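You operate a simulated robot arm through the tools that you are given. There is no shell and no other tool.

You run a simulated robot arm. Do the job below in one go: nothing can be reset, and whatever is moved stays where it is left.

TASK
Tighten the blue plate's screws crosswise: 1, 3, 2, 4.
Fine: with the blue hex key from the hex key stand on the blue cabinet; put it back in its hole; leave the pink key.

Only the result counts: the job must be done as asked and must still hold three seconds after the hand-in. Knocking over, shifting, dropping, spilling or breaking anything else fails it.

THE ROBOT
A 6-joint arm with a two-finger gripper, fixed in place. Base frame: the origin is on the floor under the middle of its stand, x ahead of it, y to its left, z up; the work surface is at about z = 900. Readings come in mm, degrees, newtons and seconds.
With the tool pointing down near the work surface it reaches from about 140 to 680 mm from the base axis. Its first joint turns from -66.0 to 66.0 degrees. Payload 2.45 kg.
Tool frame: the origin (TCP) lies between the finger pads and is the grasp point; the fingertips stand 30 mm ahead of it; z points along the fingers, y is the line along which they close. The gripper opens to 106 mm; its body begins 79 mm behind the TCP.
Orientation is told as [roll, pitch, yaw] about the base's x, y, z axes, in that order, counted from this pose: with the fingers straight down and closing along the base's y, the tool's x points along the base's -x, its y along +y and its z along -z.

THE INTERFACE
- The arm moves only by the tool move_arm. Its argument "moves" is a list of rows, each a list of 7 numbers: the turn, a rotation vector about the base's x, y, z in units of 45 degrees (1.0 is 45 degrees), then the shift along the base's x, y, z in units of 250 mm (1.0 is 250 mm), then the opening, from 0 (shut) to 1 (fully open). In form: [[ax, ay, az, tx, ty, tz, gripper], ...]. A call has 1 to 20 rows; each row is the pose to reach, as a shift and turn from the pose commanded when the call began. A call with a number of a shift or a turn outside -1 to 1 is refused whole. Rows are played at 5 a second. More than 50 mm and 8.6 degrees between two rows, or a gripper value outside its range, and nothing of the call is played. Where a pose cannot be reached the arm comes as near as it can. A force on the tool above 40 N (or 10 N above the force at the start of the call, whichever is more), or a blocked arm, ends the call early, and 0.2 s more pass. The fingers move at their own pace (about 153 mm/s each) and stop on an object; they squeeze with about 42 N. The grip force told is the motor's: it shows also when the fingers shut on nothing. Time passes only in rows, and 0.2 s behind the last, so rows that repeat a pose let the fingers close. The reply holds the time, the measured pose of the TCP, the force on the tool along the base axes, the opening and the grip force, in the units named above and with some noise, with the torque about the TCP (base axes, N m) and any sound that the robot's microphone picked up.
- Cameras (640 x 400 px; columns grow to the right, rows downward): "scene" is fixed at [69.4, 407.7, 1427]; the picture's right is [-0.64, -0.77, 0.00], its down [-0.36, 0.30, -0.88] and it looks along [0.68, -0.57, -0.47] (base axes); focal length 286 px, centre (320, 200). "wrist" rides on the gripper at [76, -2, -106] in the tool frame; the picture's right is [0.02, 1.00, 0.00], its down [-0.78, 0.02, -0.62] and it looks along [-0.62, 0.01, 0.78] (tool axes); focal length 247 px, centre (320, 200). There is no depth. A picture from a camera that has moved, and an enlarged one, comes with that camera's place and axes in the base frame and with its lens. The place of the scene camera against the robot may be out by one fixed shift of up to 25 mm in any direction.
- get_image(camera): a new picture of that camera. The clock stands still meanwhile.
- close_up(camera, box): a new picture of the part [left, top, right, bottom] of that camera's present view, enlarged. The clock stands still meanwhile.
- job_done(): hands the job in; it is judged then, once.

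Places have to be worked out from the pictures, the camera data and where the tool is seen. Open the gripper and draw the arm clear of the work before you hand the job in, unless the task says otherwise.

The tools are called after "Emit:" as name(argument=value, ...) on one line, values as JSON. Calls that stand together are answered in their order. move_arm: Moves the arm, as the interface text tells. Its arguments: {"type":"object","properties":{"moves":{"type":"array","items":{"type":"array","items":{"type":"number"}}}},"required":["moves"]} The other tools are called the same way: get_image (camera) takes a picture; close_up (camera, box) takes an enlarged picture of a part of a camera's view; job_done () hands the job in.

At the start:

```text
time: 0.0
tool_pos: [325.8, 30.9, 1303.3]
ee_rot: [0.0, 0.0, 0.0]
contact_force: [0.1, 0.4, -0.5]
torque: [-0.01, -0.04, -0.03]
width: 105.9
grip_force: 0.1
```

scene: 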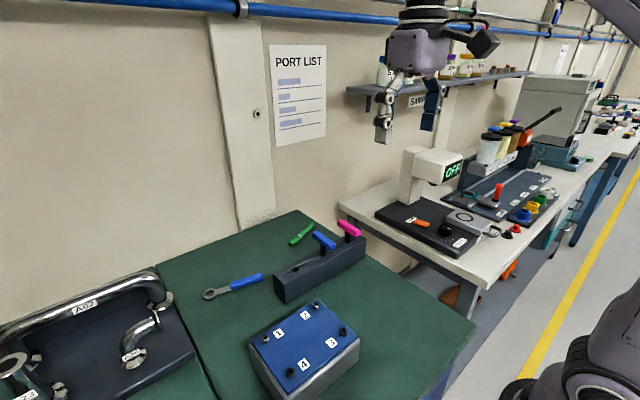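
wrist: 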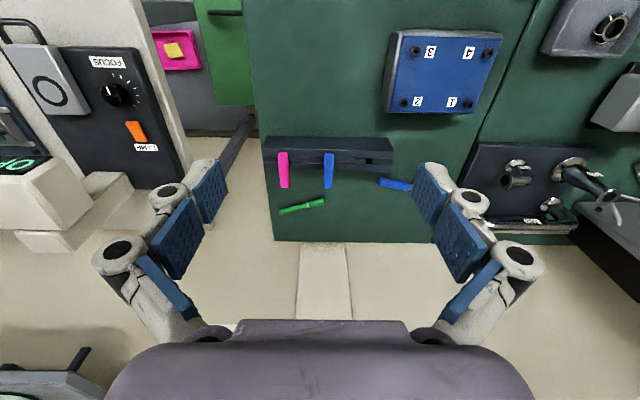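

I'll take enlarged views first to identify the plate, the screws, the key stand and the keys.

Emit:
close_up(camera="scene", box=[200, 200, 400, 400])

Emit:
close_up(camera="wrist", box=[250, 120, 430, 230])

Emit:
close_up(camera="wrist", box=[370, 20, 530, 120])

```text
2.00 times, centred on (300, 300) of scene
camera zoom: at [69.4, 407.7, 1427.0], right [-0.64, -0.77, 0.0], down [-0.36, 0.3, -0.88], along [0.68, -0.57, -0.47], focal length 573 px, centre (360, 0)
```

zoom: 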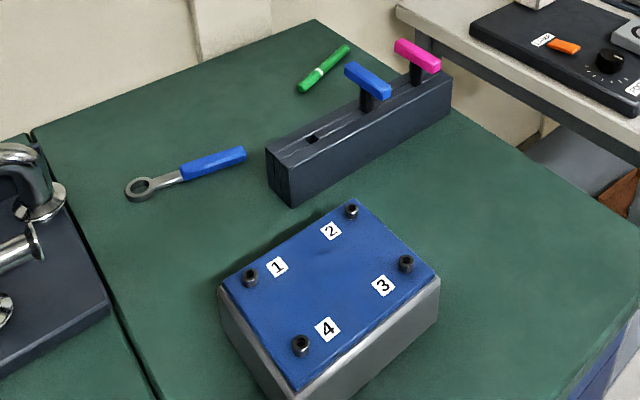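

```text
3.56 times, centred on (340, 175) of wrist
camera zoom: at [248.2, 27.8, 1410.5], right [-0.02, 1.0, 0.0], down [0.78, 0.02, 0.62], along [0.62, 0.01, -0.78], focal length 878 px, centre (249, 289)
```

zoom: 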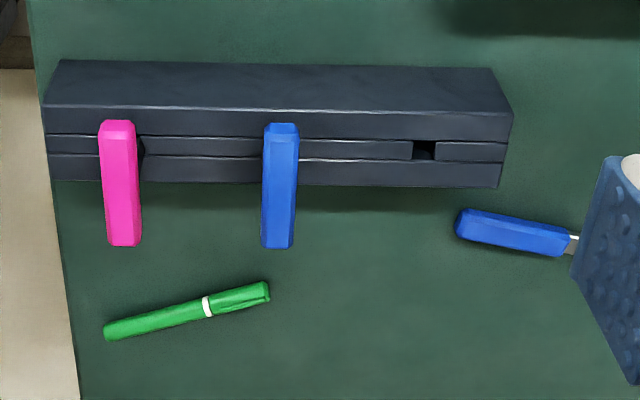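

```text
4.00 times, centred on (450, 70) of wrist
camera zoom: at [248.2, 27.8, 1410.5], right [-0.02, 1.0, 0.0], down [0.78, 0.02, 0.62], along [0.62, 0.01, -0.78], focal length 988 px, centre (-200, 720)
```

zoom: 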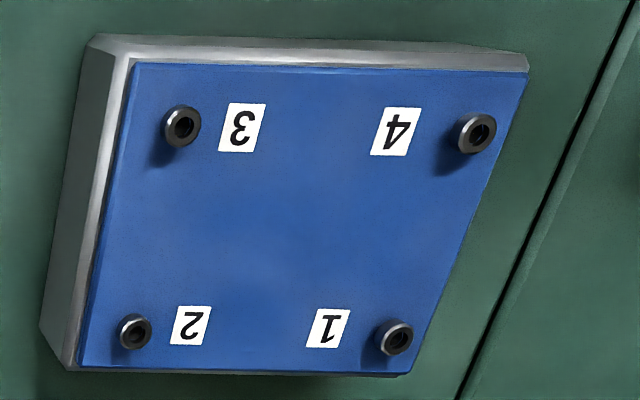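

The blue T-key stands in the stand's middle hole at about (498, 47, top z ≈ 1015), with the pink key about 85 mm to its right. The plate's screws are near x 303–380, y 175–290. I'll move above the blue key with the gripper part open to refine these positions.

Emit:
move_arm(moves=[[0, 0, 0, 0.11, 0.011, -0.1, 0.5], [0, 0, 0, 0.23, 0.022, -0.2, 0.5], [0, 0, 0, 0.35, 0.033, -0.3, 0.5], [0, 0, 0, 0.46, 0.044, -0.4, 0.5], [0, 0, 0, 0.58, 0.055, -0.5, 0.5], [0, 0, 0, 0.688, 0.066, -0.6, 0.5], [0, 0, 0, 0.688, 0.066, -0.6, 0.5]])

```text
time: 1.6
tool_pos: [498.5, 46.4, 1152.8]
ee_rot: [0.1, 0.0, 0.0]
contact_force: [-0.2, 0.3, 0.3]
torque: [-0.03, 0.0, 0.03]
width: 53.1
grip_force: 0.0
```

The arm has reached its place. I'll take a wrist and a scene picture to see how the key lies relative to the tool.

Emit:
get_image(camera="wrist")

Emit:
get_image(camera="scene")

```text
taken
camera wrist: at [420.4, 44.1, 1260.1], right [-0.02, 1.0, 0.0], down [0.78, 0.02, 0.62], along [0.62, 0.01, -0.78], focal length 247 px, centre (320, 200)
```

wrist: 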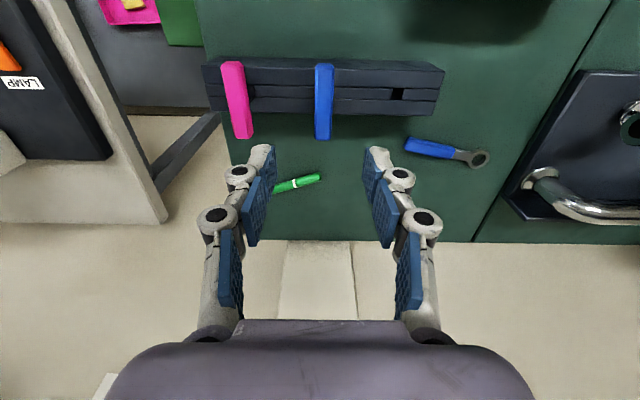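

```text
taken
```

scene: 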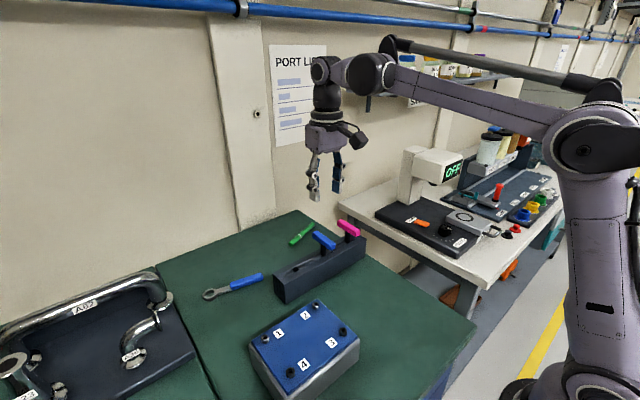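

I'll enlarge the keys in the wrist view to measure the handle's ends and the holes more precisely.

Emit:
close_up(camera="wrist", box=[200, 50, 360, 150])

Emit:
close_up(camera="wrist", box=[290, 50, 450, 150])

Emit:
close_up(camera="scene", box=[260, 210, 380, 310])

Emit:
close_up(camera="scene", box=[240, 290, 370, 390])

```text
4.00 times, centred on (280, 100) of wrist
camera zoom: at [420.4, 44.1, 1260.1], right [-0.02, 1.0, 0.0], down [0.78, 0.02, 0.62], along [0.62, 0.01, -0.78], focal length 988 px, centre (480, 600)
```

zoom: 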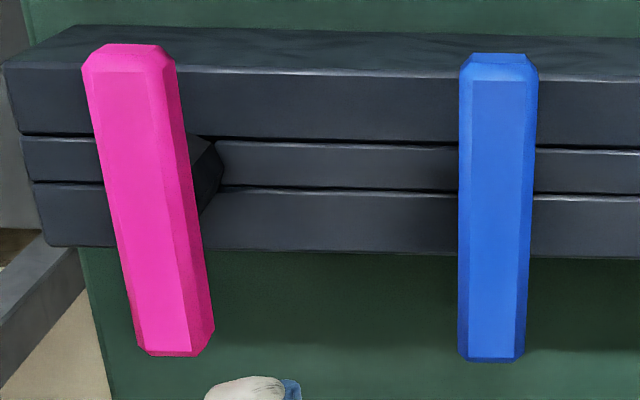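

```text
4.00 times, centred on (370, 100) of wrist
camera zoom: at [420.4, 44.1, 1260.1], right [-0.02, 1.0, 0.0], down [0.78, 0.02, 0.62], along [0.62, 0.01, -0.78], focal length 988 px, centre (120, 600)
```

zoom: 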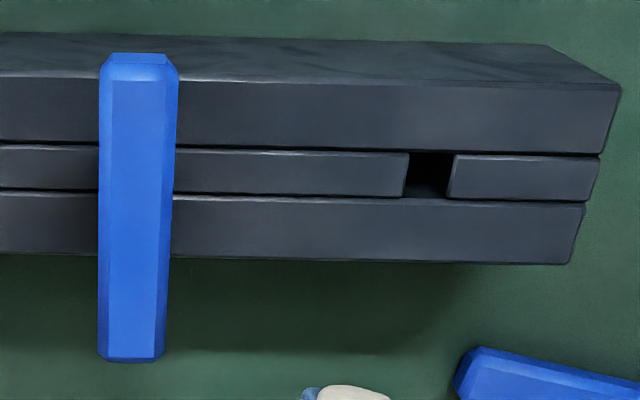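

```text
4.00 times, centred on (320, 260) of scene
camera zoom: at [69.4, 407.7, 1427.0], right [-0.64, -0.77, 0.0], down [-0.36, 0.3, -0.88], along [0.68, -0.57, -0.47], focal length 1146 px, centre (320, -40)
```

zoom: 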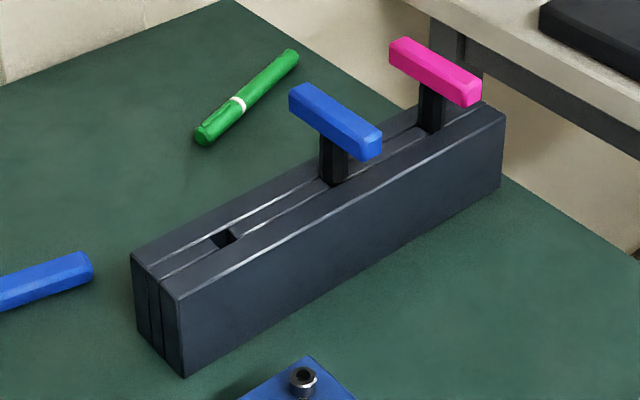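

```text
4.00 times, centred on (305, 340) of scene
camera zoom: at [69.4, 407.7, 1427.0], right [-0.64, -0.77, 0.0], down [-0.36, 0.3, -0.88], along [0.68, -0.57, -0.47], focal length 1146 px, centre (380, -360)
```

zoom: 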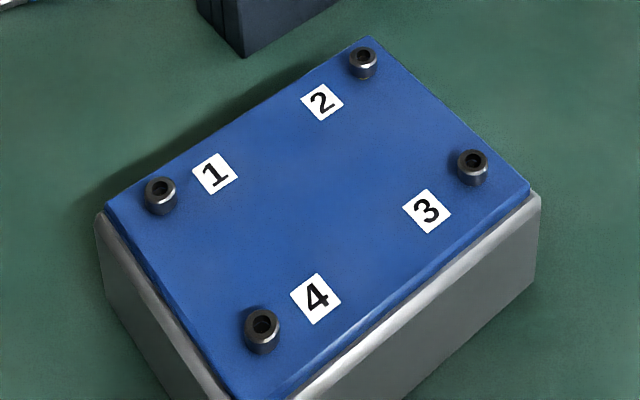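

The handle measures about x 462–531, y 39.5–57, top z ≈ 1021, and the stand's top is near z 967. I'll lower to just above the handle, then check the alignment.

Emit:
move_arm(moves=[[0, 0, 0, -0.003, 0.003, -0.18, 0.45], [0, 0, 0, -0.003, 0.003, -0.34, 0.45], [0, 0, 0, -0.003, 0.003, -0.34, 0.45]])

Emit:
get_image(camera="wrist")

Emit:
close_up(camera="scene", box=[260, 170, 400, 300])

```text
time: 2.4
tool_pos: [495.8, 45.9, 1066.8]
ee_rot: [0.1, 0.0, -0.1]
contact_force: [0.4, -0.4, 0.1]
torque: [0.0, 0.02, 0.01]
width: 47.5
grip_force: 0.1
```

```text
taken
camera wrist: at [419.0, 44.6, 1174.8], right [-0.02, 1.0, 0.0], down [0.78, 0.02, 0.62], along [0.62, 0.01, -0.78], focal length 247 px, centre (320, 200)
```

wrist: 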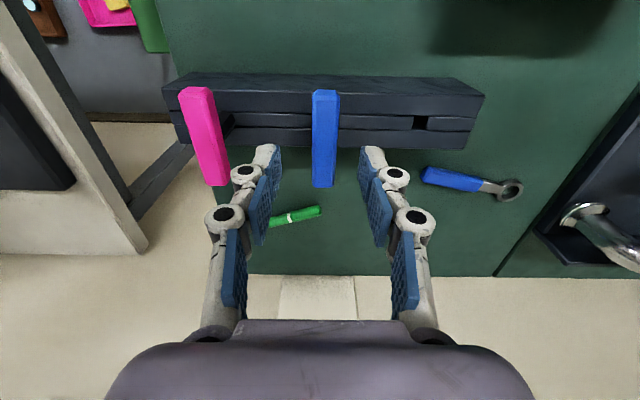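

```text
3.08 times, centred on (330, 235) of scene
camera zoom: at [69.4, 407.7, 1427.0], right [-0.64, -0.77, 0.0], down [-0.36, 0.3, -0.88], along [0.68, -0.57, -0.47], focal length 881 px, centre (289, 92)
```

zoom: 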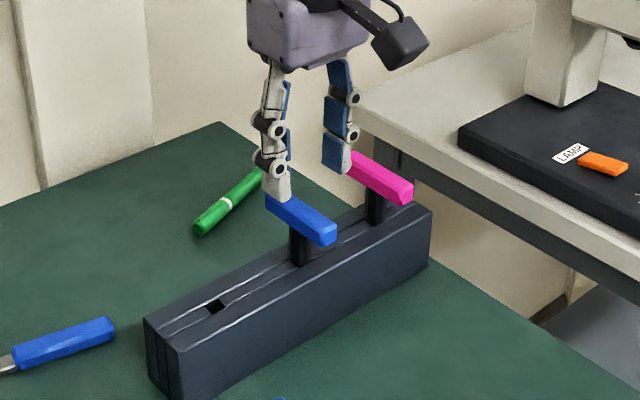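

I'll enlarge the wrist view around the handle and fingers to check that they are centred.

Emit:
close_up(camera="wrist", box=[240, 80, 400, 200])

```text
3.33 times, centred on (320, 140) of wrist
camera zoom: at [419.0, 44.6, 1174.8], right [-0.02, 1.0, 0.0], down [0.78, 0.02, 0.62], along [0.62, 0.01, -0.78], focal length 823 px, centre (320, 400)
```

zoom: 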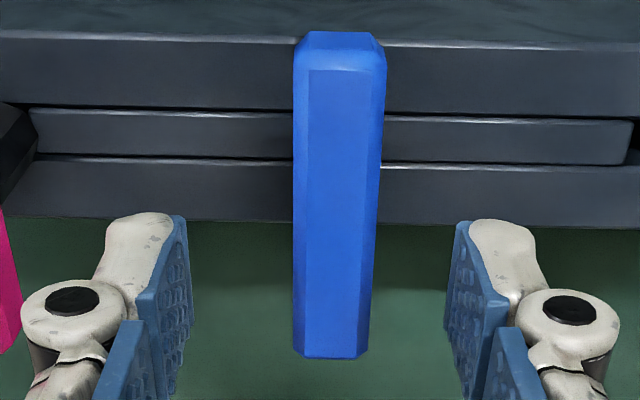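

The handle's middle lies about 2.6 mm toward +y of the finger centre, and x is good. I'll correct y, go down to z ≈ 1016 and close on the handle.

Emit:
move_arm(moves=[[0, 0, 0, 0.002, 0.0105, -0.05, 0.45], [0, 0, 0, 0.002, 0.0105, -0.13, 0.45], [0, 0, 0, 0.002, 0.0105, -0.208, 0.45], [0, 0, 0, 0.002, 0.0105, -0.208, 0.45]])

Emit:
get_image(camera="wrist")

Emit:
close_up(camera="scene", box=[260, 170, 400, 300])

```text
time: 3.4
tool_pos: [497.4, 50.1, 1016.6]
ee_rot: [-0.1, -0.1, 0.0]
contact_force: [-0.1, 0.5, -0.7]
torque: [-0.01, 0.02, -0.02]
width: 47.8
grip_force: 0.1
```

```text
taken
camera wrist: at [420.7, 48.0, 1123.1], right [-0.02, 1.0, 0.0], down [0.78, 0.02, 0.62], along [0.62, 0.01, -0.78], focal length 247 px, centre (320, 200)
```

wrist: 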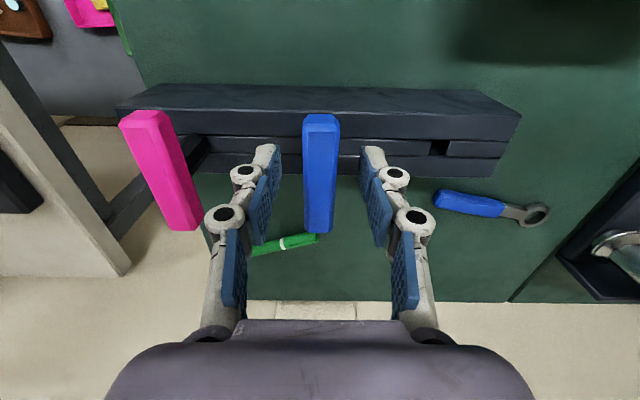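

```text
3.08 times, centred on (330, 235) of scene
camera zoom: at [69.4, 407.7, 1427.0], right [-0.64, -0.77, 0.0], down [-0.36, 0.3, -0.88], along [0.68, -0.57, -0.47], focal length 881 px, centre (289, 92)
```

zoom: 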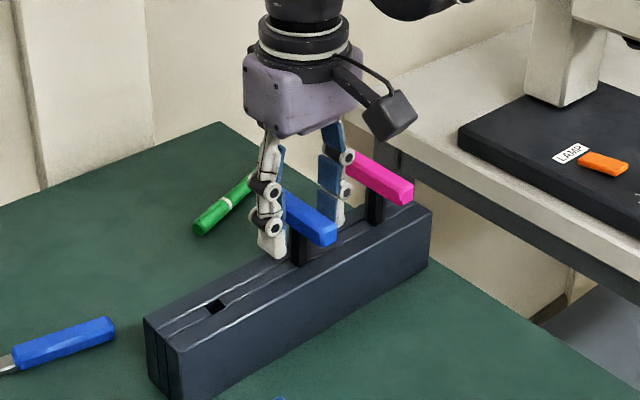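

The handle sits centred between the pads, so I'll close the fingers on it.

Emit:
move_arm(moves=[[0, 0, 0, 0, 0, 0, 0.2], [0, 0, 0, 0, 0, 0, 0], [0, 0, 0, 0, 0, 0, 0], [0, 0, 0, 0, 0, 0, 0]])

Emit:
get_image(camera="wrist")

```text
time: 4.4
tool_pos: [498.0, 51.1, 1016.3]
ee_rot: [0.0, 0.0, 0.0]
contact_force: [-0.2, 0.2, 0.5]
torque: [-0.02, 0.02, 0.01]
width: 16.7
grip_force: 41.5
```

```text
taken
camera wrist: at [420.6, 47.9, 1123.4], right [-0.02, 1.0, 0.0], down [0.78, 0.02, 0.62], along [0.62, 0.01, -0.78], focal length 247 px, centre (320, 200)
```

wrist: 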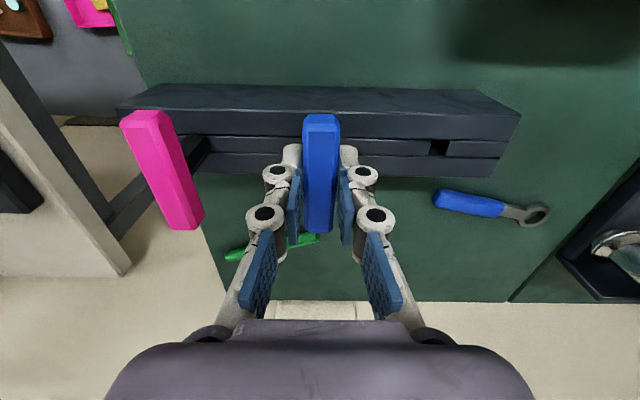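

The gripper holds the handle (16.7 mm, 41.5 N). I'll lift straight up and watch the forces.

Emit:
move_arm(moves=[[0, 0, 0, 0, 0, 0.03, 0], [0, 0, 0, 0, 0, 0.08, 0], [0, 0, 0, 0, 0, 0.16, 0], [0, 0, 0, 0, 0, 0.24, 0], [0, 0, 0, 0, 0, 0.32, 0], [0, 0, 0, 0, 0, 0.4, 0], [0, 0, 0, 0, 0, 0.48, 0], [0, 0, 0, 0, 0, 0.48, 0]])

Emit:
get_image(camera="wrist")

Emit:
close_up(camera="scene", box=[260, 140, 400, 300])

```text
time: 6.2
tool_pos: [496.9, 50.5, 1136.3]
ee_rot: [0.0, 0.0, 0.0]
contact_force: [-0.4, -0.7, 0.2]
torque: [0.02, 0.01, 0.01]
width: 16.8
grip_force: 42.0
```

```text
taken
camera wrist: at [419.4, 47.7, 1243.3], right [-0.02, 1.0, 0.0], down [0.78, 0.02, 0.62], along [0.62, 0.01, -0.78], focal length 247 px, centre (320, 200)
```

wrist: 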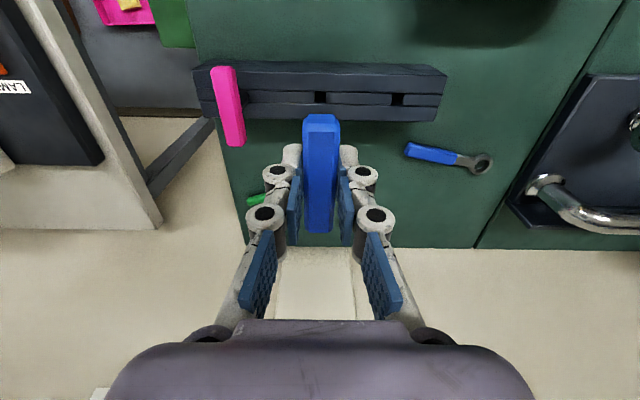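

```text
2.50 times, centred on (330, 220) of scene
camera zoom: at [69.4, 407.7, 1427.0], right [-0.64, -0.77, 0.0], down [-0.36, 0.3, -0.88], along [0.68, -0.57, -0.47], focal length 716 px, centre (295, 150)
```

zoom: 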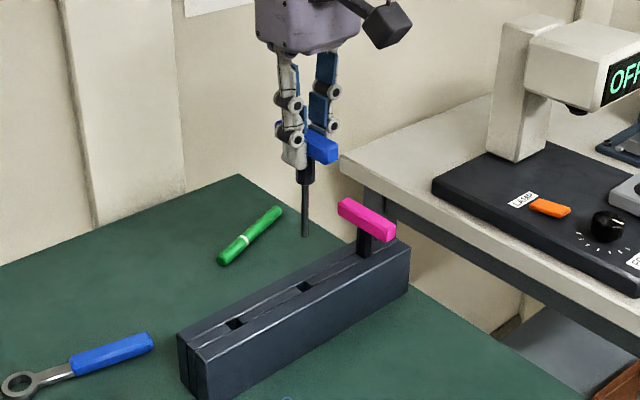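

The key is out, with its tip about 98 mm below the TCP, and nothing else moved. I'll carry it over the plate's middle, keeping the height, to measure the screws.

Emit:
move_arm(moves=[[0, 0, 0, -0.07, 0.085, 0.02, 0], [0, 0, 0, -0.17, 0.205, 0.02, 0], [0, 0, 0, -0.28, 0.335, 0.02, 0], [0, 0, 0, -0.39, 0.465, 0.02, 0], [0, 0, 0, -0.5, 0.6, 0.02, 0], [0, 0, 0, -0.58, 0.695, 0.02, 0], [0, 0, 0, -0.608, 0.728, 0.02, 0], [0, 0, 0, -0.608, 0.728, 0.02, 0]])

Emit:
get_image(camera="wrist")

Emit:
get_image(camera="scene")

```text
time: 8.0
tool_pos: [344.5, 231.3, 1141.8]
ee_rot: [0.1, 0.0, 0.0]
contact_force: [0.3, 0.3, -0.2]
torque: [-0.02, 0.02, 0.0]
width: 16.7
grip_force: 42.0
```

```text
taken
camera wrist: at [268.0, 229.3, 1248.7], right [-0.02, 1.0, 0.0], down [0.78, 0.02, 0.62], along [0.62, 0.01, -0.78], focal length 247 px, centre (320, 200)
```

wrist: 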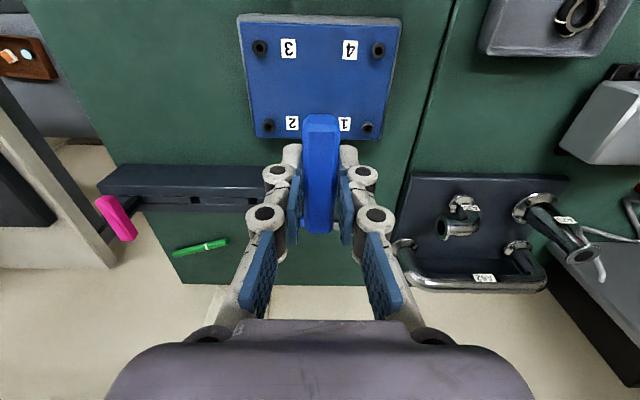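

```text
taken
```

scene: 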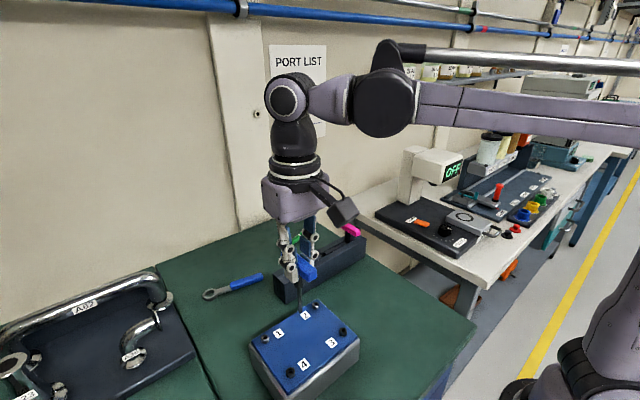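

All four screws are visible. I'll take high-zoom views of each screw from the wrist camera, and of the screws and key tip from the scene camera.

Emit:
close_up(camera="wrist", box=[240, 30, 304, 70])

Emit:
close_up(camera="wrist", box=[340, 30, 404, 70])

Emit:
close_up(camera="wrist", box=[240, 105, 304, 145])

Emit:
close_up(camera="wrist", box=[340, 105, 404, 145])

Emit:
close_up(camera="scene", box=[250, 260, 330, 310])

Emit:
close_up(camera="scene", box=[250, 290, 362, 390])

```text
10.00 times, centred on (272, 50) of wrist
camera zoom: at [268.0, 229.3, 1248.7], right [-0.02, 1.0, 0.0], down [0.78, 0.02, 0.62], along [0.62, 0.01, -0.78], focal length 2470 px, centre (800, 1700)
```

zoom: 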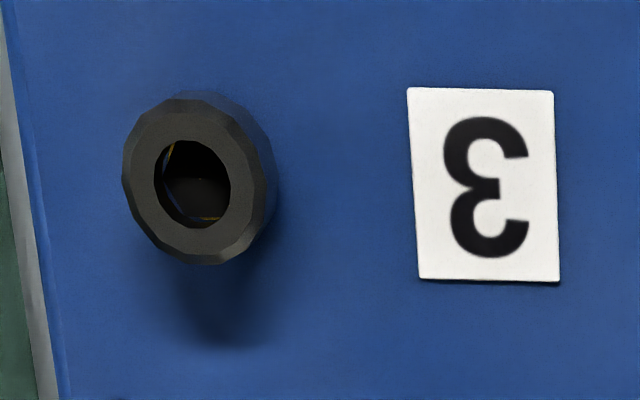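

```text
10.00 times, centred on (372, 50) of wrist
camera zoom: at [268.0, 229.3, 1248.7], right [-0.02, 1.0, 0.0], down [0.78, 0.02, 0.62], along [0.62, 0.01, -0.78], focal length 2470 px, centre (-200, 1700)
```

zoom: 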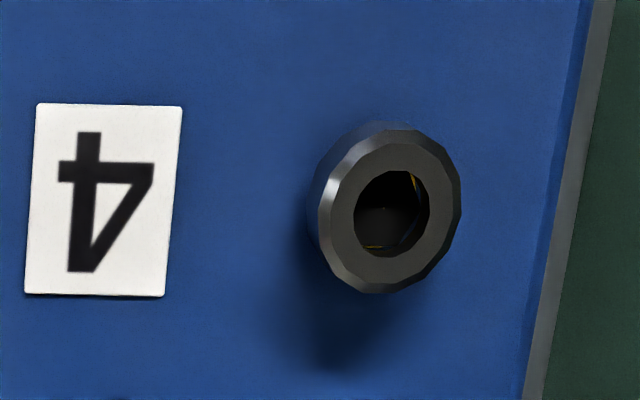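

```text
10.00 times, centred on (272, 125) of wrist
camera zoom: at [268.0, 229.3, 1248.7], right [-0.02, 1.0, 0.0], down [0.78, 0.02, 0.62], along [0.62, 0.01, -0.78], focal length 2470 px, centre (800, 950)
```

zoom: 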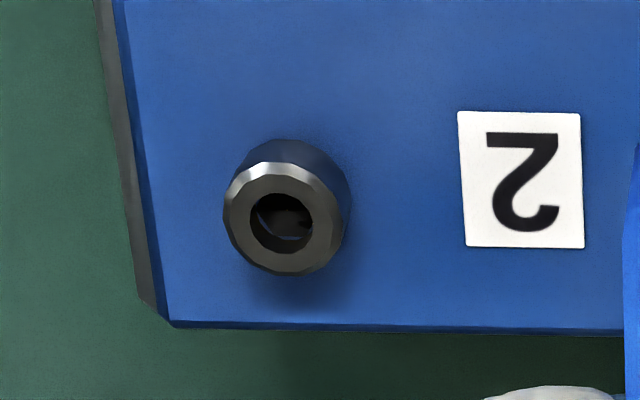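

```text
10.00 times, centred on (372, 125) of wrist
camera zoom: at [268.0, 229.3, 1248.7], right [-0.02, 1.0, 0.0], down [0.78, 0.02, 0.62], along [0.62, 0.01, -0.78], focal length 2470 px, centre (-200, 950)
```

zoom: 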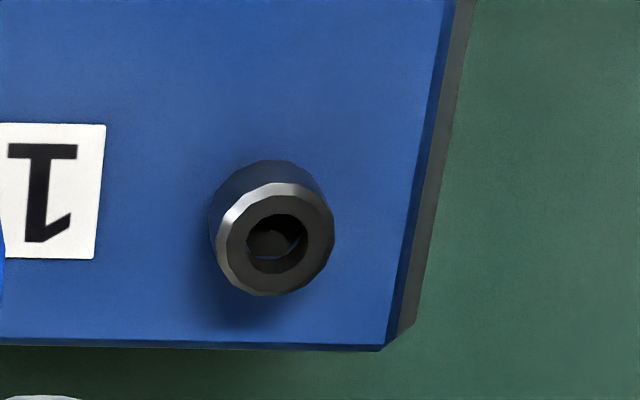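

```text
8.00 times, centred on (290, 285) of scene
camera zoom: at [69.3, 407.7, 1427.0], right [-0.64, -0.77, 0.0], down [-0.36, 0.3, -0.88], along [0.68, -0.57, -0.47], focal length 2292 px, centre (560, -480)
```

zoom: 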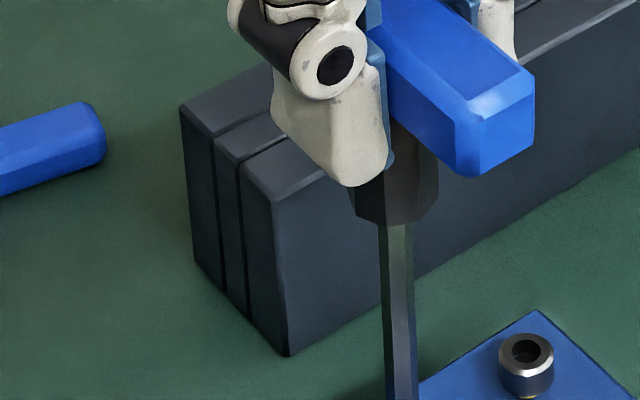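

```text
4.00 times, centred on (306, 340) of scene
camera zoom: at [69.3, 407.7, 1427.0], right [-0.64, -0.77, 0.0], down [-0.36, 0.3, -0.88], along [0.68, -0.57, -0.47], focal length 1146 px, centre (376, -360)
```

zoom: 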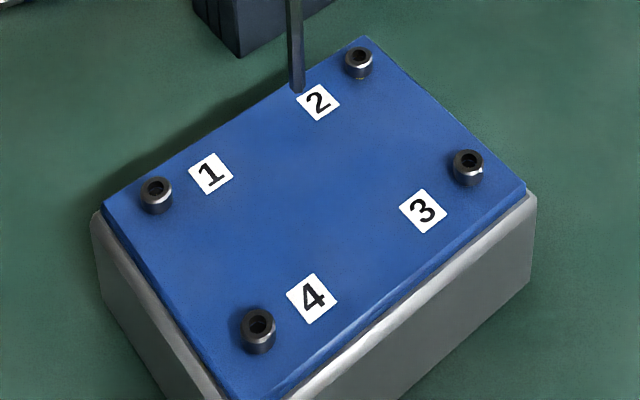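

The screws come out at about 1 (381, 287), 2 (380, 173), 3 (304, 173), 4 (304, 287), with tops near z 975. I'll zoom in harder on the sockets and the key tip to see the hex orientation.

Emit:
close_up(camera="wrist", box=[360, 119, 376, 129])

Emit:
close_up(camera="wrist", box=[371, 46, 387, 56])

Emit:
close_up(camera="scene", box=[288, 277, 320, 297])

Emit:
close_up(camera="scene", box=[255, 329, 279, 344])

```text
16.00 times, centred on (368, 124) of wrist
camera zoom: at [268.0, 229.3, 1248.7], right [-0.02, 1.0, 0.0], down [0.78, 0.02, 0.62], along [0.62, 0.01, -0.78], focal length 3952 px, centre (-448, 1416)
```

zoom: 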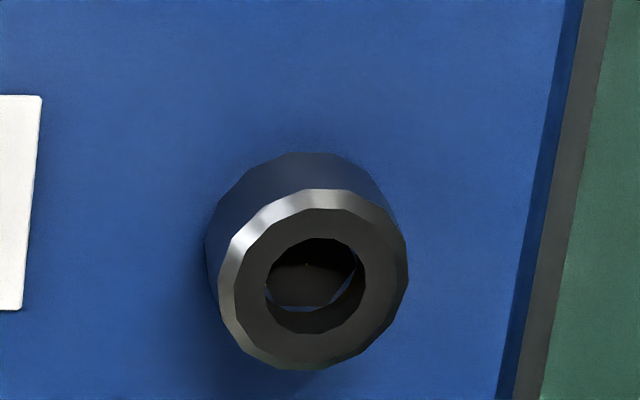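

```text
16.00 times, centred on (379, 51) of wrist
camera zoom: at [268.0, 229.3, 1248.7], right [-0.02, 1.0, 0.0], down [0.78, 0.02, 0.62], along [0.62, 0.01, -0.78], focal length 3952 px, centre (-624, 2584)
```

zoom: 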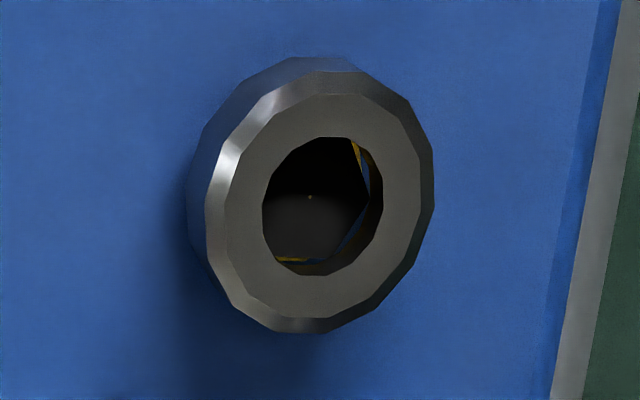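

```text
16.00 times, centred on (304, 287) of scene
camera zoom: at [69.3, 407.7, 1427.0], right [-0.64, -0.77, 0.0], down [-0.36, 0.3, -0.88], along [0.68, -0.57, -0.47], focal length 4583 px, centre (576, -1192)
```

zoom: 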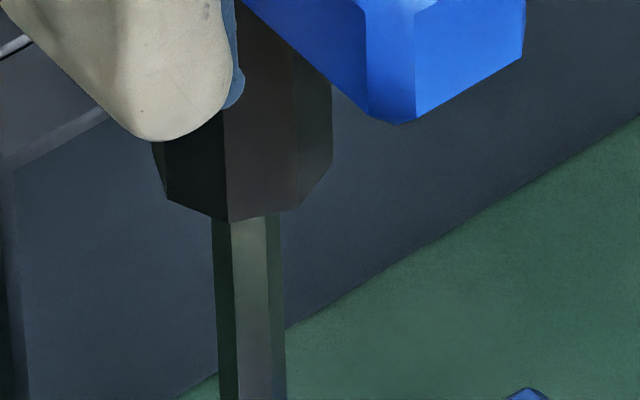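

```text
16.00 times, centred on (267, 336) of scene
camera zoom: at [69.3, 407.7, 1427.0], right [-0.64, -0.77, 0.0], down [-0.36, 0.3, -0.88], along [0.68, -0.57, -0.47], focal length 4583 px, centre (1168, -1984)
```

zoom: 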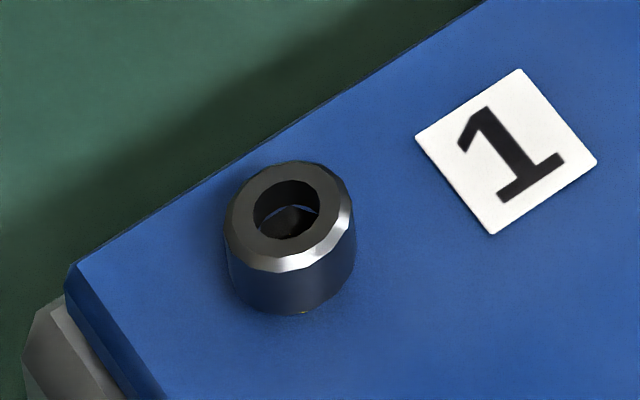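

The socket hexes appear to have corners along ±y, while the key's hex seems to have corners along its handle (±x). I'll move the tip to about 14 mm above screw 1 and measure it there with the scene camera.

Emit:
move_arm(moves=[[0, 0, 0, 0.05, 0.07, 0, 0], [0, 0, 0, 0.1, 0.15, 0, 0], [0, 0, 0, 0.1426, 0.2164, -0.05, 0], [0, 0, 0, 0.1426, 0.2164, -0.11, 0], [0, 0, 0, 0.1426, 0.2164, -0.157, 0], [0, 0, 0, 0.1426, 0.2164, -0.157, 0]])

Emit:
close_up(camera="scene", box=[240, 310, 304, 350])

Emit:
get_image(camera="wrist")

```text
time: 9.4
tool_pos: [380.0, 287.2, 1102.0]
ee_rot: [0.0, -0.1, 0.0]
contact_force: [0.7, 0.0, -0.3]
torque: [0.0, -0.03, 0.01]
width: 16.5
grip_force: 42.3
```

```text
10.00 times, centred on (272, 330) of scene
camera zoom: at [69.4, 407.7, 1427.0], right [-0.64, -0.77, 0.0], down [-0.36, 0.3, -0.88], along [0.68, -0.57, -0.47], focal length 2865 px, centre (800, -1100)
```

zoom: 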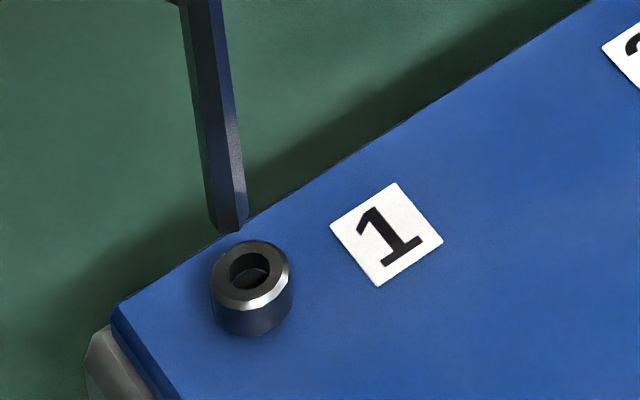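

```text
taken
camera wrist: at [303.8, 283.7, 1208.9], right [-0.02, 1.0, 0.0], down [0.78, 0.02, 0.62], along [0.62, 0.01, -0.78], focal length 247 px, centre (320, 200)
```

wrist: 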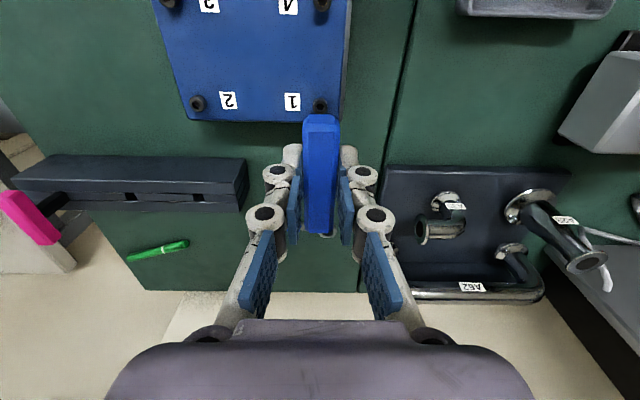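

I'll take 16× views of the tip and screw 1 from the scene camera, and of screws 1 and 2 from the wrist camera, to measure the offset and hex orientation.

Emit:
close_up(camera="scene", box=[250, 322, 282, 342])

Emit:
close_up(camera="wrist", box=[304, 94, 336, 114])

Emit:
close_up(camera="wrist", box=[182, 94, 214, 114])

Emit:
close_up(camera="scene", box=[244, 290, 276, 310])

```text
16.00 times, centred on (266, 332) of scene
camera zoom: at [69.4, 407.7, 1427.0], right [-0.64, -0.77, 0.0], down [-0.36, 0.3, -0.88], along [0.68, -0.57, -0.47], focal length 4583 px, centre (1184, -1912)
```

zoom: 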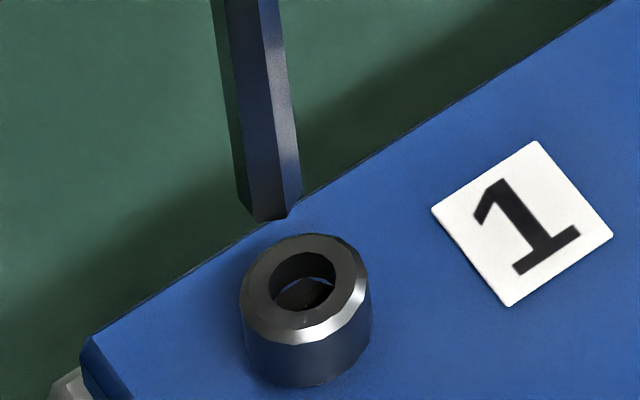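

```text
16.00 times, centred on (320, 104) of wrist
camera zoom: at [303.8, 283.7, 1208.9], right [-0.02, 1.0, 0.0], down [0.78, 0.02, 0.62], along [0.62, 0.01, -0.78], focal length 3952 px, centre (320, 1736)
```

zoom: 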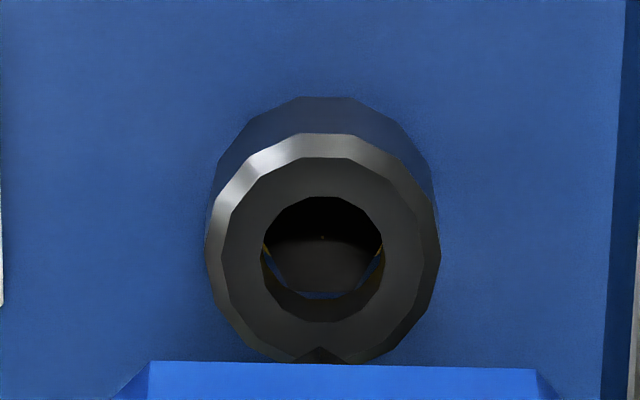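

```text
16.00 times, centred on (198, 104) of wrist
camera zoom: at [303.8, 283.7, 1208.9], right [-0.02, 1.0, 0.0], down [0.78, 0.02, 0.62], along [0.62, 0.01, -0.78], focal length 3952 px, centre (2272, 1736)
```

zoom: 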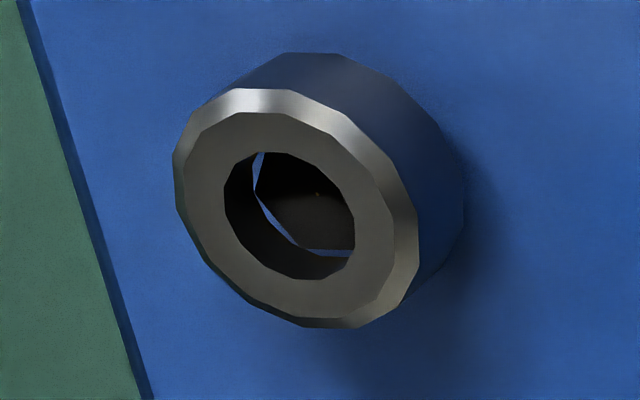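

```text
16.00 times, centred on (260, 300) of scene
camera zoom: at [69.4, 407.7, 1427.0], right [-0.64, -0.77, 0.0], down [-0.36, 0.3, -0.88], along [0.68, -0.57, -0.47], focal length 4583 px, centre (1280, -1400)
```

zoom: 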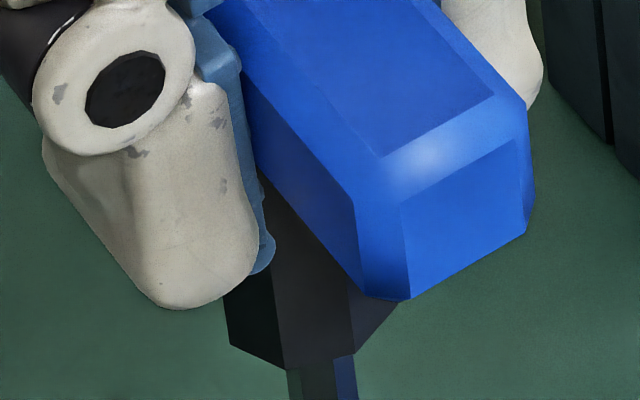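

The socket of screw 1 has its hex corners along ±y and the key's are along its handle, so it engages at yaw ±30° or ±90°. I'll turn to +90° while hovering, which leaves room for a long clockwise stroke and shows any tip offset from the tool axis.

Emit:
move_arm(moves=[[0, 0, 0.167, 0, 0, 0, 0], [0, 0, 0.333, 0, 0, 0, 0], [0, 0, 0.5, 0, 0, 0, 0], [0, 0, 0.667, 0, 0, 0, 0], [0, 0, 0.833, 0, 0, 0, 0], [0, 0, 1, 0, 0, 0, 0], [0, 0, 1, 0, 0, 0, 0]])

Emit:
move_arm(moves=[[0, 0, 0.167, 0, 0, 0, 0], [0, 0, 0.333, 0, 0, 0, 0], [0, 0, 0.5, 0, 0, 0, 0], [0, 0, 0.667, 0, 0, 0, 0], [0, 0, 0.833, 0, 0, 0, 0], [0, 0, 1, 0, 0, 0, 0], [0, 0, 1, 0, 0, 0, 0]])

Emit:
close_up(camera="scene", box=[250, 322, 282, 342])

Emit:
get_image(camera="scene")

Emit:
get_image(camera="wrist")

```text
time: 11.0
tool_pos: [381.7, 284.8, 1100.4]
ee_rot: [-0.1, -0.1, 45.1]
contact_force: [-0.2, -0.2, -0.8]
torque: [0.03, -0.01, -0.01]
width: 16.6
grip_force: 42.2
```

```text
time: 12.6
tool_pos: [379.6, 286.0, 1100.8]
ee_rot: [0.1, 0.0, 90.1]
contact_force: [-0.4, -0.1, 0.3]
torque: [0.02, 0.02, 0.02]
width: 16.5
grip_force: 42.0
```

```text
16.00 times, centred on (266, 332) of scene
camera zoom: at [69.4, 407.7, 1427.0], right [-0.64, -0.77, 0.0], down [-0.36, 0.3, -0.88], along [0.68, -0.57, -0.47], focal length 4583 px, centre (1184, -1912)
```

zoom: 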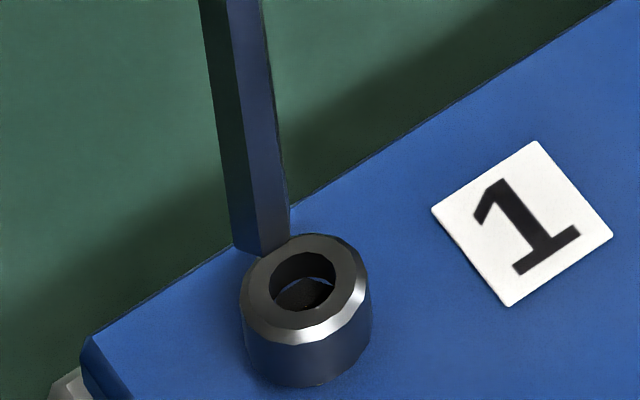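

```text
taken
```

scene: 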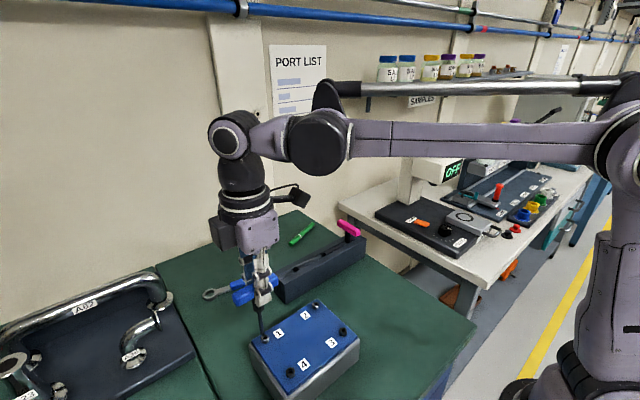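

```text
taken
camera wrist: at [381.7, 209.1, 1208.9], right [-1.0, -0.02, 0.0], down [-0.02, 0.78, 0.62], along [-0.01, 0.62, -0.78], focal length 247 px, centre (320, 200)
```

wrist: 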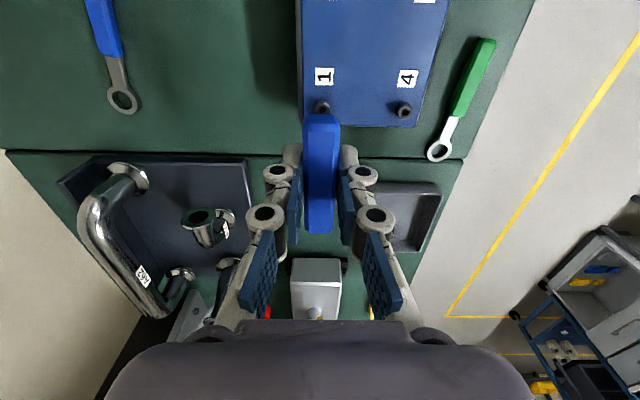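

Turning to +90° worked. The tip shifted, so the shaft sits about 3 mm off the tool axis, along the handle. I'll correct sideways by about 4 mm in −y and come down 5 mm, then look again.

Emit:
move_arm(moves=[[0, 0, 0, 0, -0.0164, 0, 0], [0, 0, 0, 0, -0.0164, -0.01, 0], [0, 0, 0, 0, -0.0164, -0.02, 0], [0, 0, 0, 0, -0.0164, -0.02, 0]])

Emit:
close_up(camera="scene", box=[250, 322, 282, 342])

Emit:
close_up(camera="wrist", box=[304, 90, 336, 110])

```text
time: 13.6
tool_pos: [379.5, 280.6, 1096.7]
ee_rot: [0.0, 0.0, 89.9]
contact_force: [-0.2, 0.4, 0.0]
torque: [0.0, -0.04, 0.0]
width: 16.8
grip_force: 42.5
```

```text
16.00 times, centred on (266, 332) of scene
camera zoom: at [69.4, 407.7, 1427.0], right [-0.64, -0.77, 0.0], down [-0.36, 0.3, -0.88], along [0.68, -0.57, -0.47], focal length 4583 px, centre (1184, -1912)
```

zoom: 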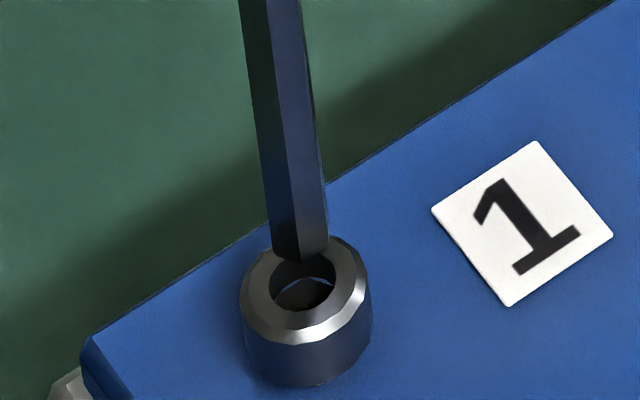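

```text
16.00 times, centred on (320, 100) of wrist
camera zoom: at [381.6, 204.8, 1204.1], right [-1.0, -0.02, 0.0], down [-0.02, 0.78, 0.62], along [-0.01, 0.62, -0.78], focal length 3952 px, centre (320, 1800)
```

zoom: 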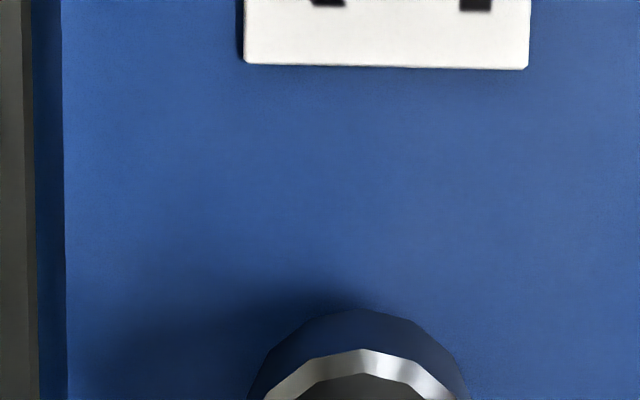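

The tip now lines up sideways with socket 1, with an estimated gap of about 7 mm. I'll come down 4 mm and look again.

Emit:
move_arm(moves=[[0, 0, 0, 0, 0, -0.008, 0], [0, 0, 0, 0, 0, -0.016, 0], [0, 0, 0, 0, 0, -0.016, 0], [0, 0, 0, 0, 0, -0.016, 0]])

Emit:
close_up(camera="scene", box=[250, 322, 282, 342])

```text
time: 14.6
tool_pos: [380.6, 282.3, 1092.6]
ee_rot: [-0.1, 0.0, 90.1]
contact_force: [-0.6, 0.8, -0.3]
torque: [0.02, 0.01, 0.01]
width: 16.8
grip_force: 42.5
```

```text
16.00 times, centred on (266, 332) of scene
camera zoom: at [69.4, 407.7, 1427.0], right [-0.64, -0.77, 0.0], down [-0.36, 0.3, -0.88], along [0.68, -0.57, -0.47], focal length 4583 px, centre (1184, -1912)
```

zoom: 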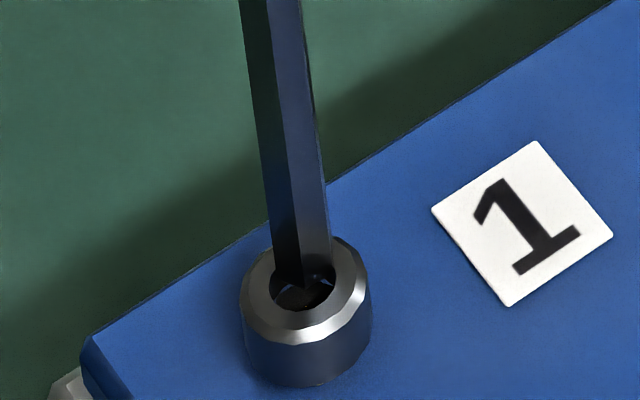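

The tip is centred sideways and about 3.5 mm above the socket. I'll come down 2.5 mm in small steps and check the force.

Emit:
move_arm(moves=[[0, 0, 0, 0, 0, -0.004, 0], [0, 0, 0, 0, 0, -0.008, 0], [0, 0, 0, 0, 0, -0.01, 0], [0, 0, 0, 0, 0, -0.01, 0]])

Emit:
close_up(camera="scene", box=[250, 322, 282, 342])

```text
time: 15.6
tool_pos: [380.4, 282.9, 1090.6]
ee_rot: [0.1, 0.0, 90.0]
contact_force: [-2.3, 1.6, -1.2]
torque: [0.23, 0.28, -0.01]
width: 16.6
grip_force: 42.1
```

```text
16.00 times, centred on (266, 332) of scene
camera zoom: at [69.3, 407.8, 1427.0], right [-0.64, -0.77, 0.0], down [-0.36, 0.3, -0.88], along [0.68, -0.57, -0.47], focal length 4583 px, centre (1184, -1912)
```

zoom: 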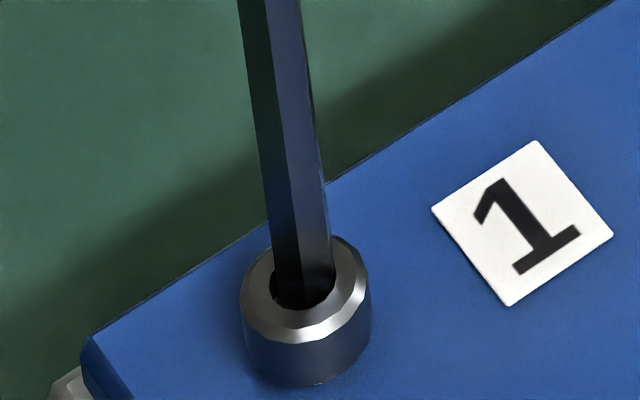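

Small sideways forces (−2.3, +1.6 N) suggest the tip is entering the socket and touching its far wall. I'll shift slightly along that force to relieve it.

Emit:
move_arm(moves=[[0, 0, 0, -0.0012, 0.0008, 0, 0], [0, 0, 0, -0.0024, 0.0016, 0, 0], [0, 0, 0, -0.0024, 0.0016, 0, 0], [0, 0, 0, -0.0024, 0.0016, 0, 0]])

```text
time: 16.6
tool_pos: [379.4, 282.5, 1090.6]
ee_rot: [0.0, 0.0, 90.0]
contact_force: [-1.8, 1.6, 0.0]
torque: [0.15, 0.19, 0.0]
width: 17.1
grip_force: 41.8
```

The force fell a little, so I'll continue 1 mm further in the same direction.

Emit:
move_arm(moves=[[0, 0, 0, -0.0016, 0.0012, 0, 0], [0, 0, 0, -0.0032, 0.0024, 0, 0], [0, 0, 0, -0.0032, 0.0024, 0, 0], [0, 0, 0, -0.0032, 0.0024, 0, 0]])

Emit:
close_up(camera="scene", box=[250, 322, 282, 342])

```text
time: 17.6
tool_pos: [377.9, 281.9, 1090.0]
ee_rot: [0.1, 0.0, 90.0]
contact_force: [-0.1, 0.7, -1.3]
torque: [-0.01, 0.07, 0.0]
width: 16.8
grip_force: 42.7
```

```text
16.00 times, centred on (266, 332) of scene
camera zoom: at [69.4, 407.7, 1427.0], right [-0.64, -0.77, 0.0], down [-0.36, 0.3, -0.88], along [0.68, -0.57, -0.47], focal length 4583 px, centre (1184, -1912)
```

zoom: 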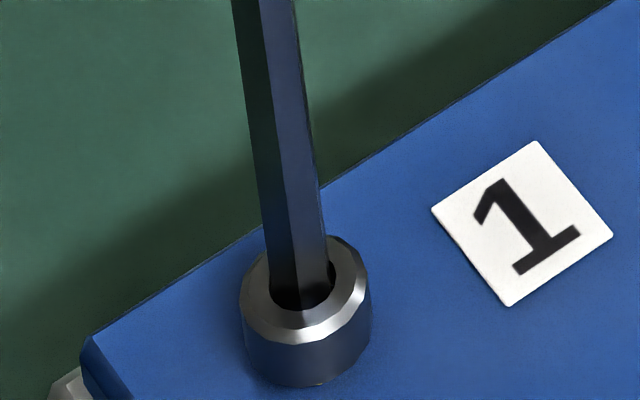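

The forces are near zero and the tip is in the socket mouth. I'll press down 3 mm in small steps.

Emit:
move_arm(moves=[[0, 0, 0, 0, 0, -0.003, 0], [0, 0, 0, 0, 0, -0.006, 0], [0, 0, 0, 0, 0, -0.009, 0], [0, 0, 0, 0, 0, -0.012, 0], [0, 0, 0, 0, 0, -0.012, 0]])

Emit:
close_up(camera="scene", box=[250, 322, 282, 342])

```text
time: 18.8
tool_pos: [378.7, 283.1, 1089.2]
ee_rot: [0.0, 0.0, 89.9]
contact_force: [-0.9, 1.5, 35.2]
torque: [0.24, 0.1, -0.06]
width: 16.8
grip_force: 41.9
```

```text
16.00 times, centred on (266, 332) of scene
camera zoom: at [68.9, 407.4, 1427.1], right [-0.64, -0.77, 0.0], down [-0.36, 0.3, -0.88], along [0.68, -0.57, -0.47], focal length 4583 px, centre (1184, -1912)
```

zoom: 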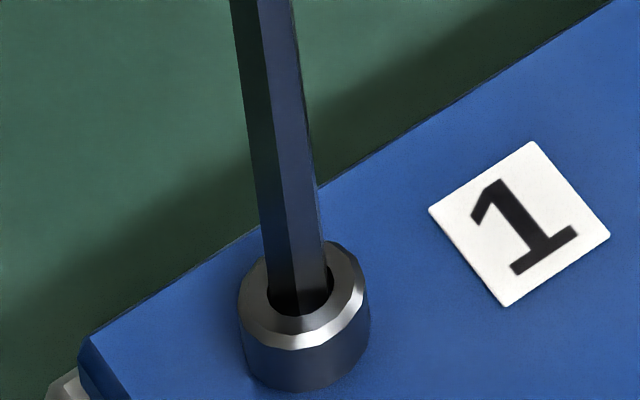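

A firm stop (35 N) at z ≈ 1089 means the tip rests on the socket floor or a ledge. I'll ease off by 0.8 mm and turn 15° clockwise about the screw axis, allowing for the shaft's offset, to see whether the hex has engaged.

Emit:
move_arm(moves=[[0, 0, 0, 0, 0, 0.0032, 0], [0, 0, -0.111, -0.001, 0, 0.0032, 0], [0, 0, -0.222, -0.0019, 0.0002, 0.0032, 0], [0, 0, -0.333, -0.0029, 0.0004, 0.0032, 0], [0, 0, -0.333, -0.0029, 0.0004, 0.0032, 0]])

Emit:
close_up(camera="scene", box=[250, 322, 282, 342])

```text
time: 20.0
tool_pos: [378.2, 282.4, 1087.5]
ee_rot: [-0.1, -0.1, 75.0]
contact_force: [0.3, -0.7, 16.3]
torque: [0.07, 0.04, 0.0]
width: 16.5
grip_force: 42.4
```

```text
16.00 times, centred on (266, 332) of scene
camera zoom: at [69.1, 407.5, 1427.1], right [-0.64, -0.77, 0.0], down [-0.36, 0.3, -0.88], along [0.68, -0.57, -0.47], focal length 4583 px, centre (1184, -1912)
```

zoom: 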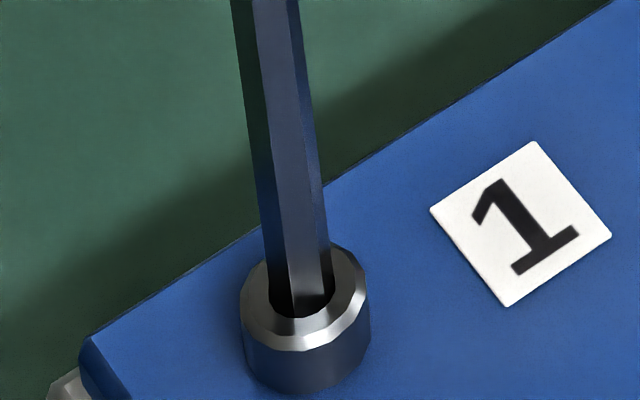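

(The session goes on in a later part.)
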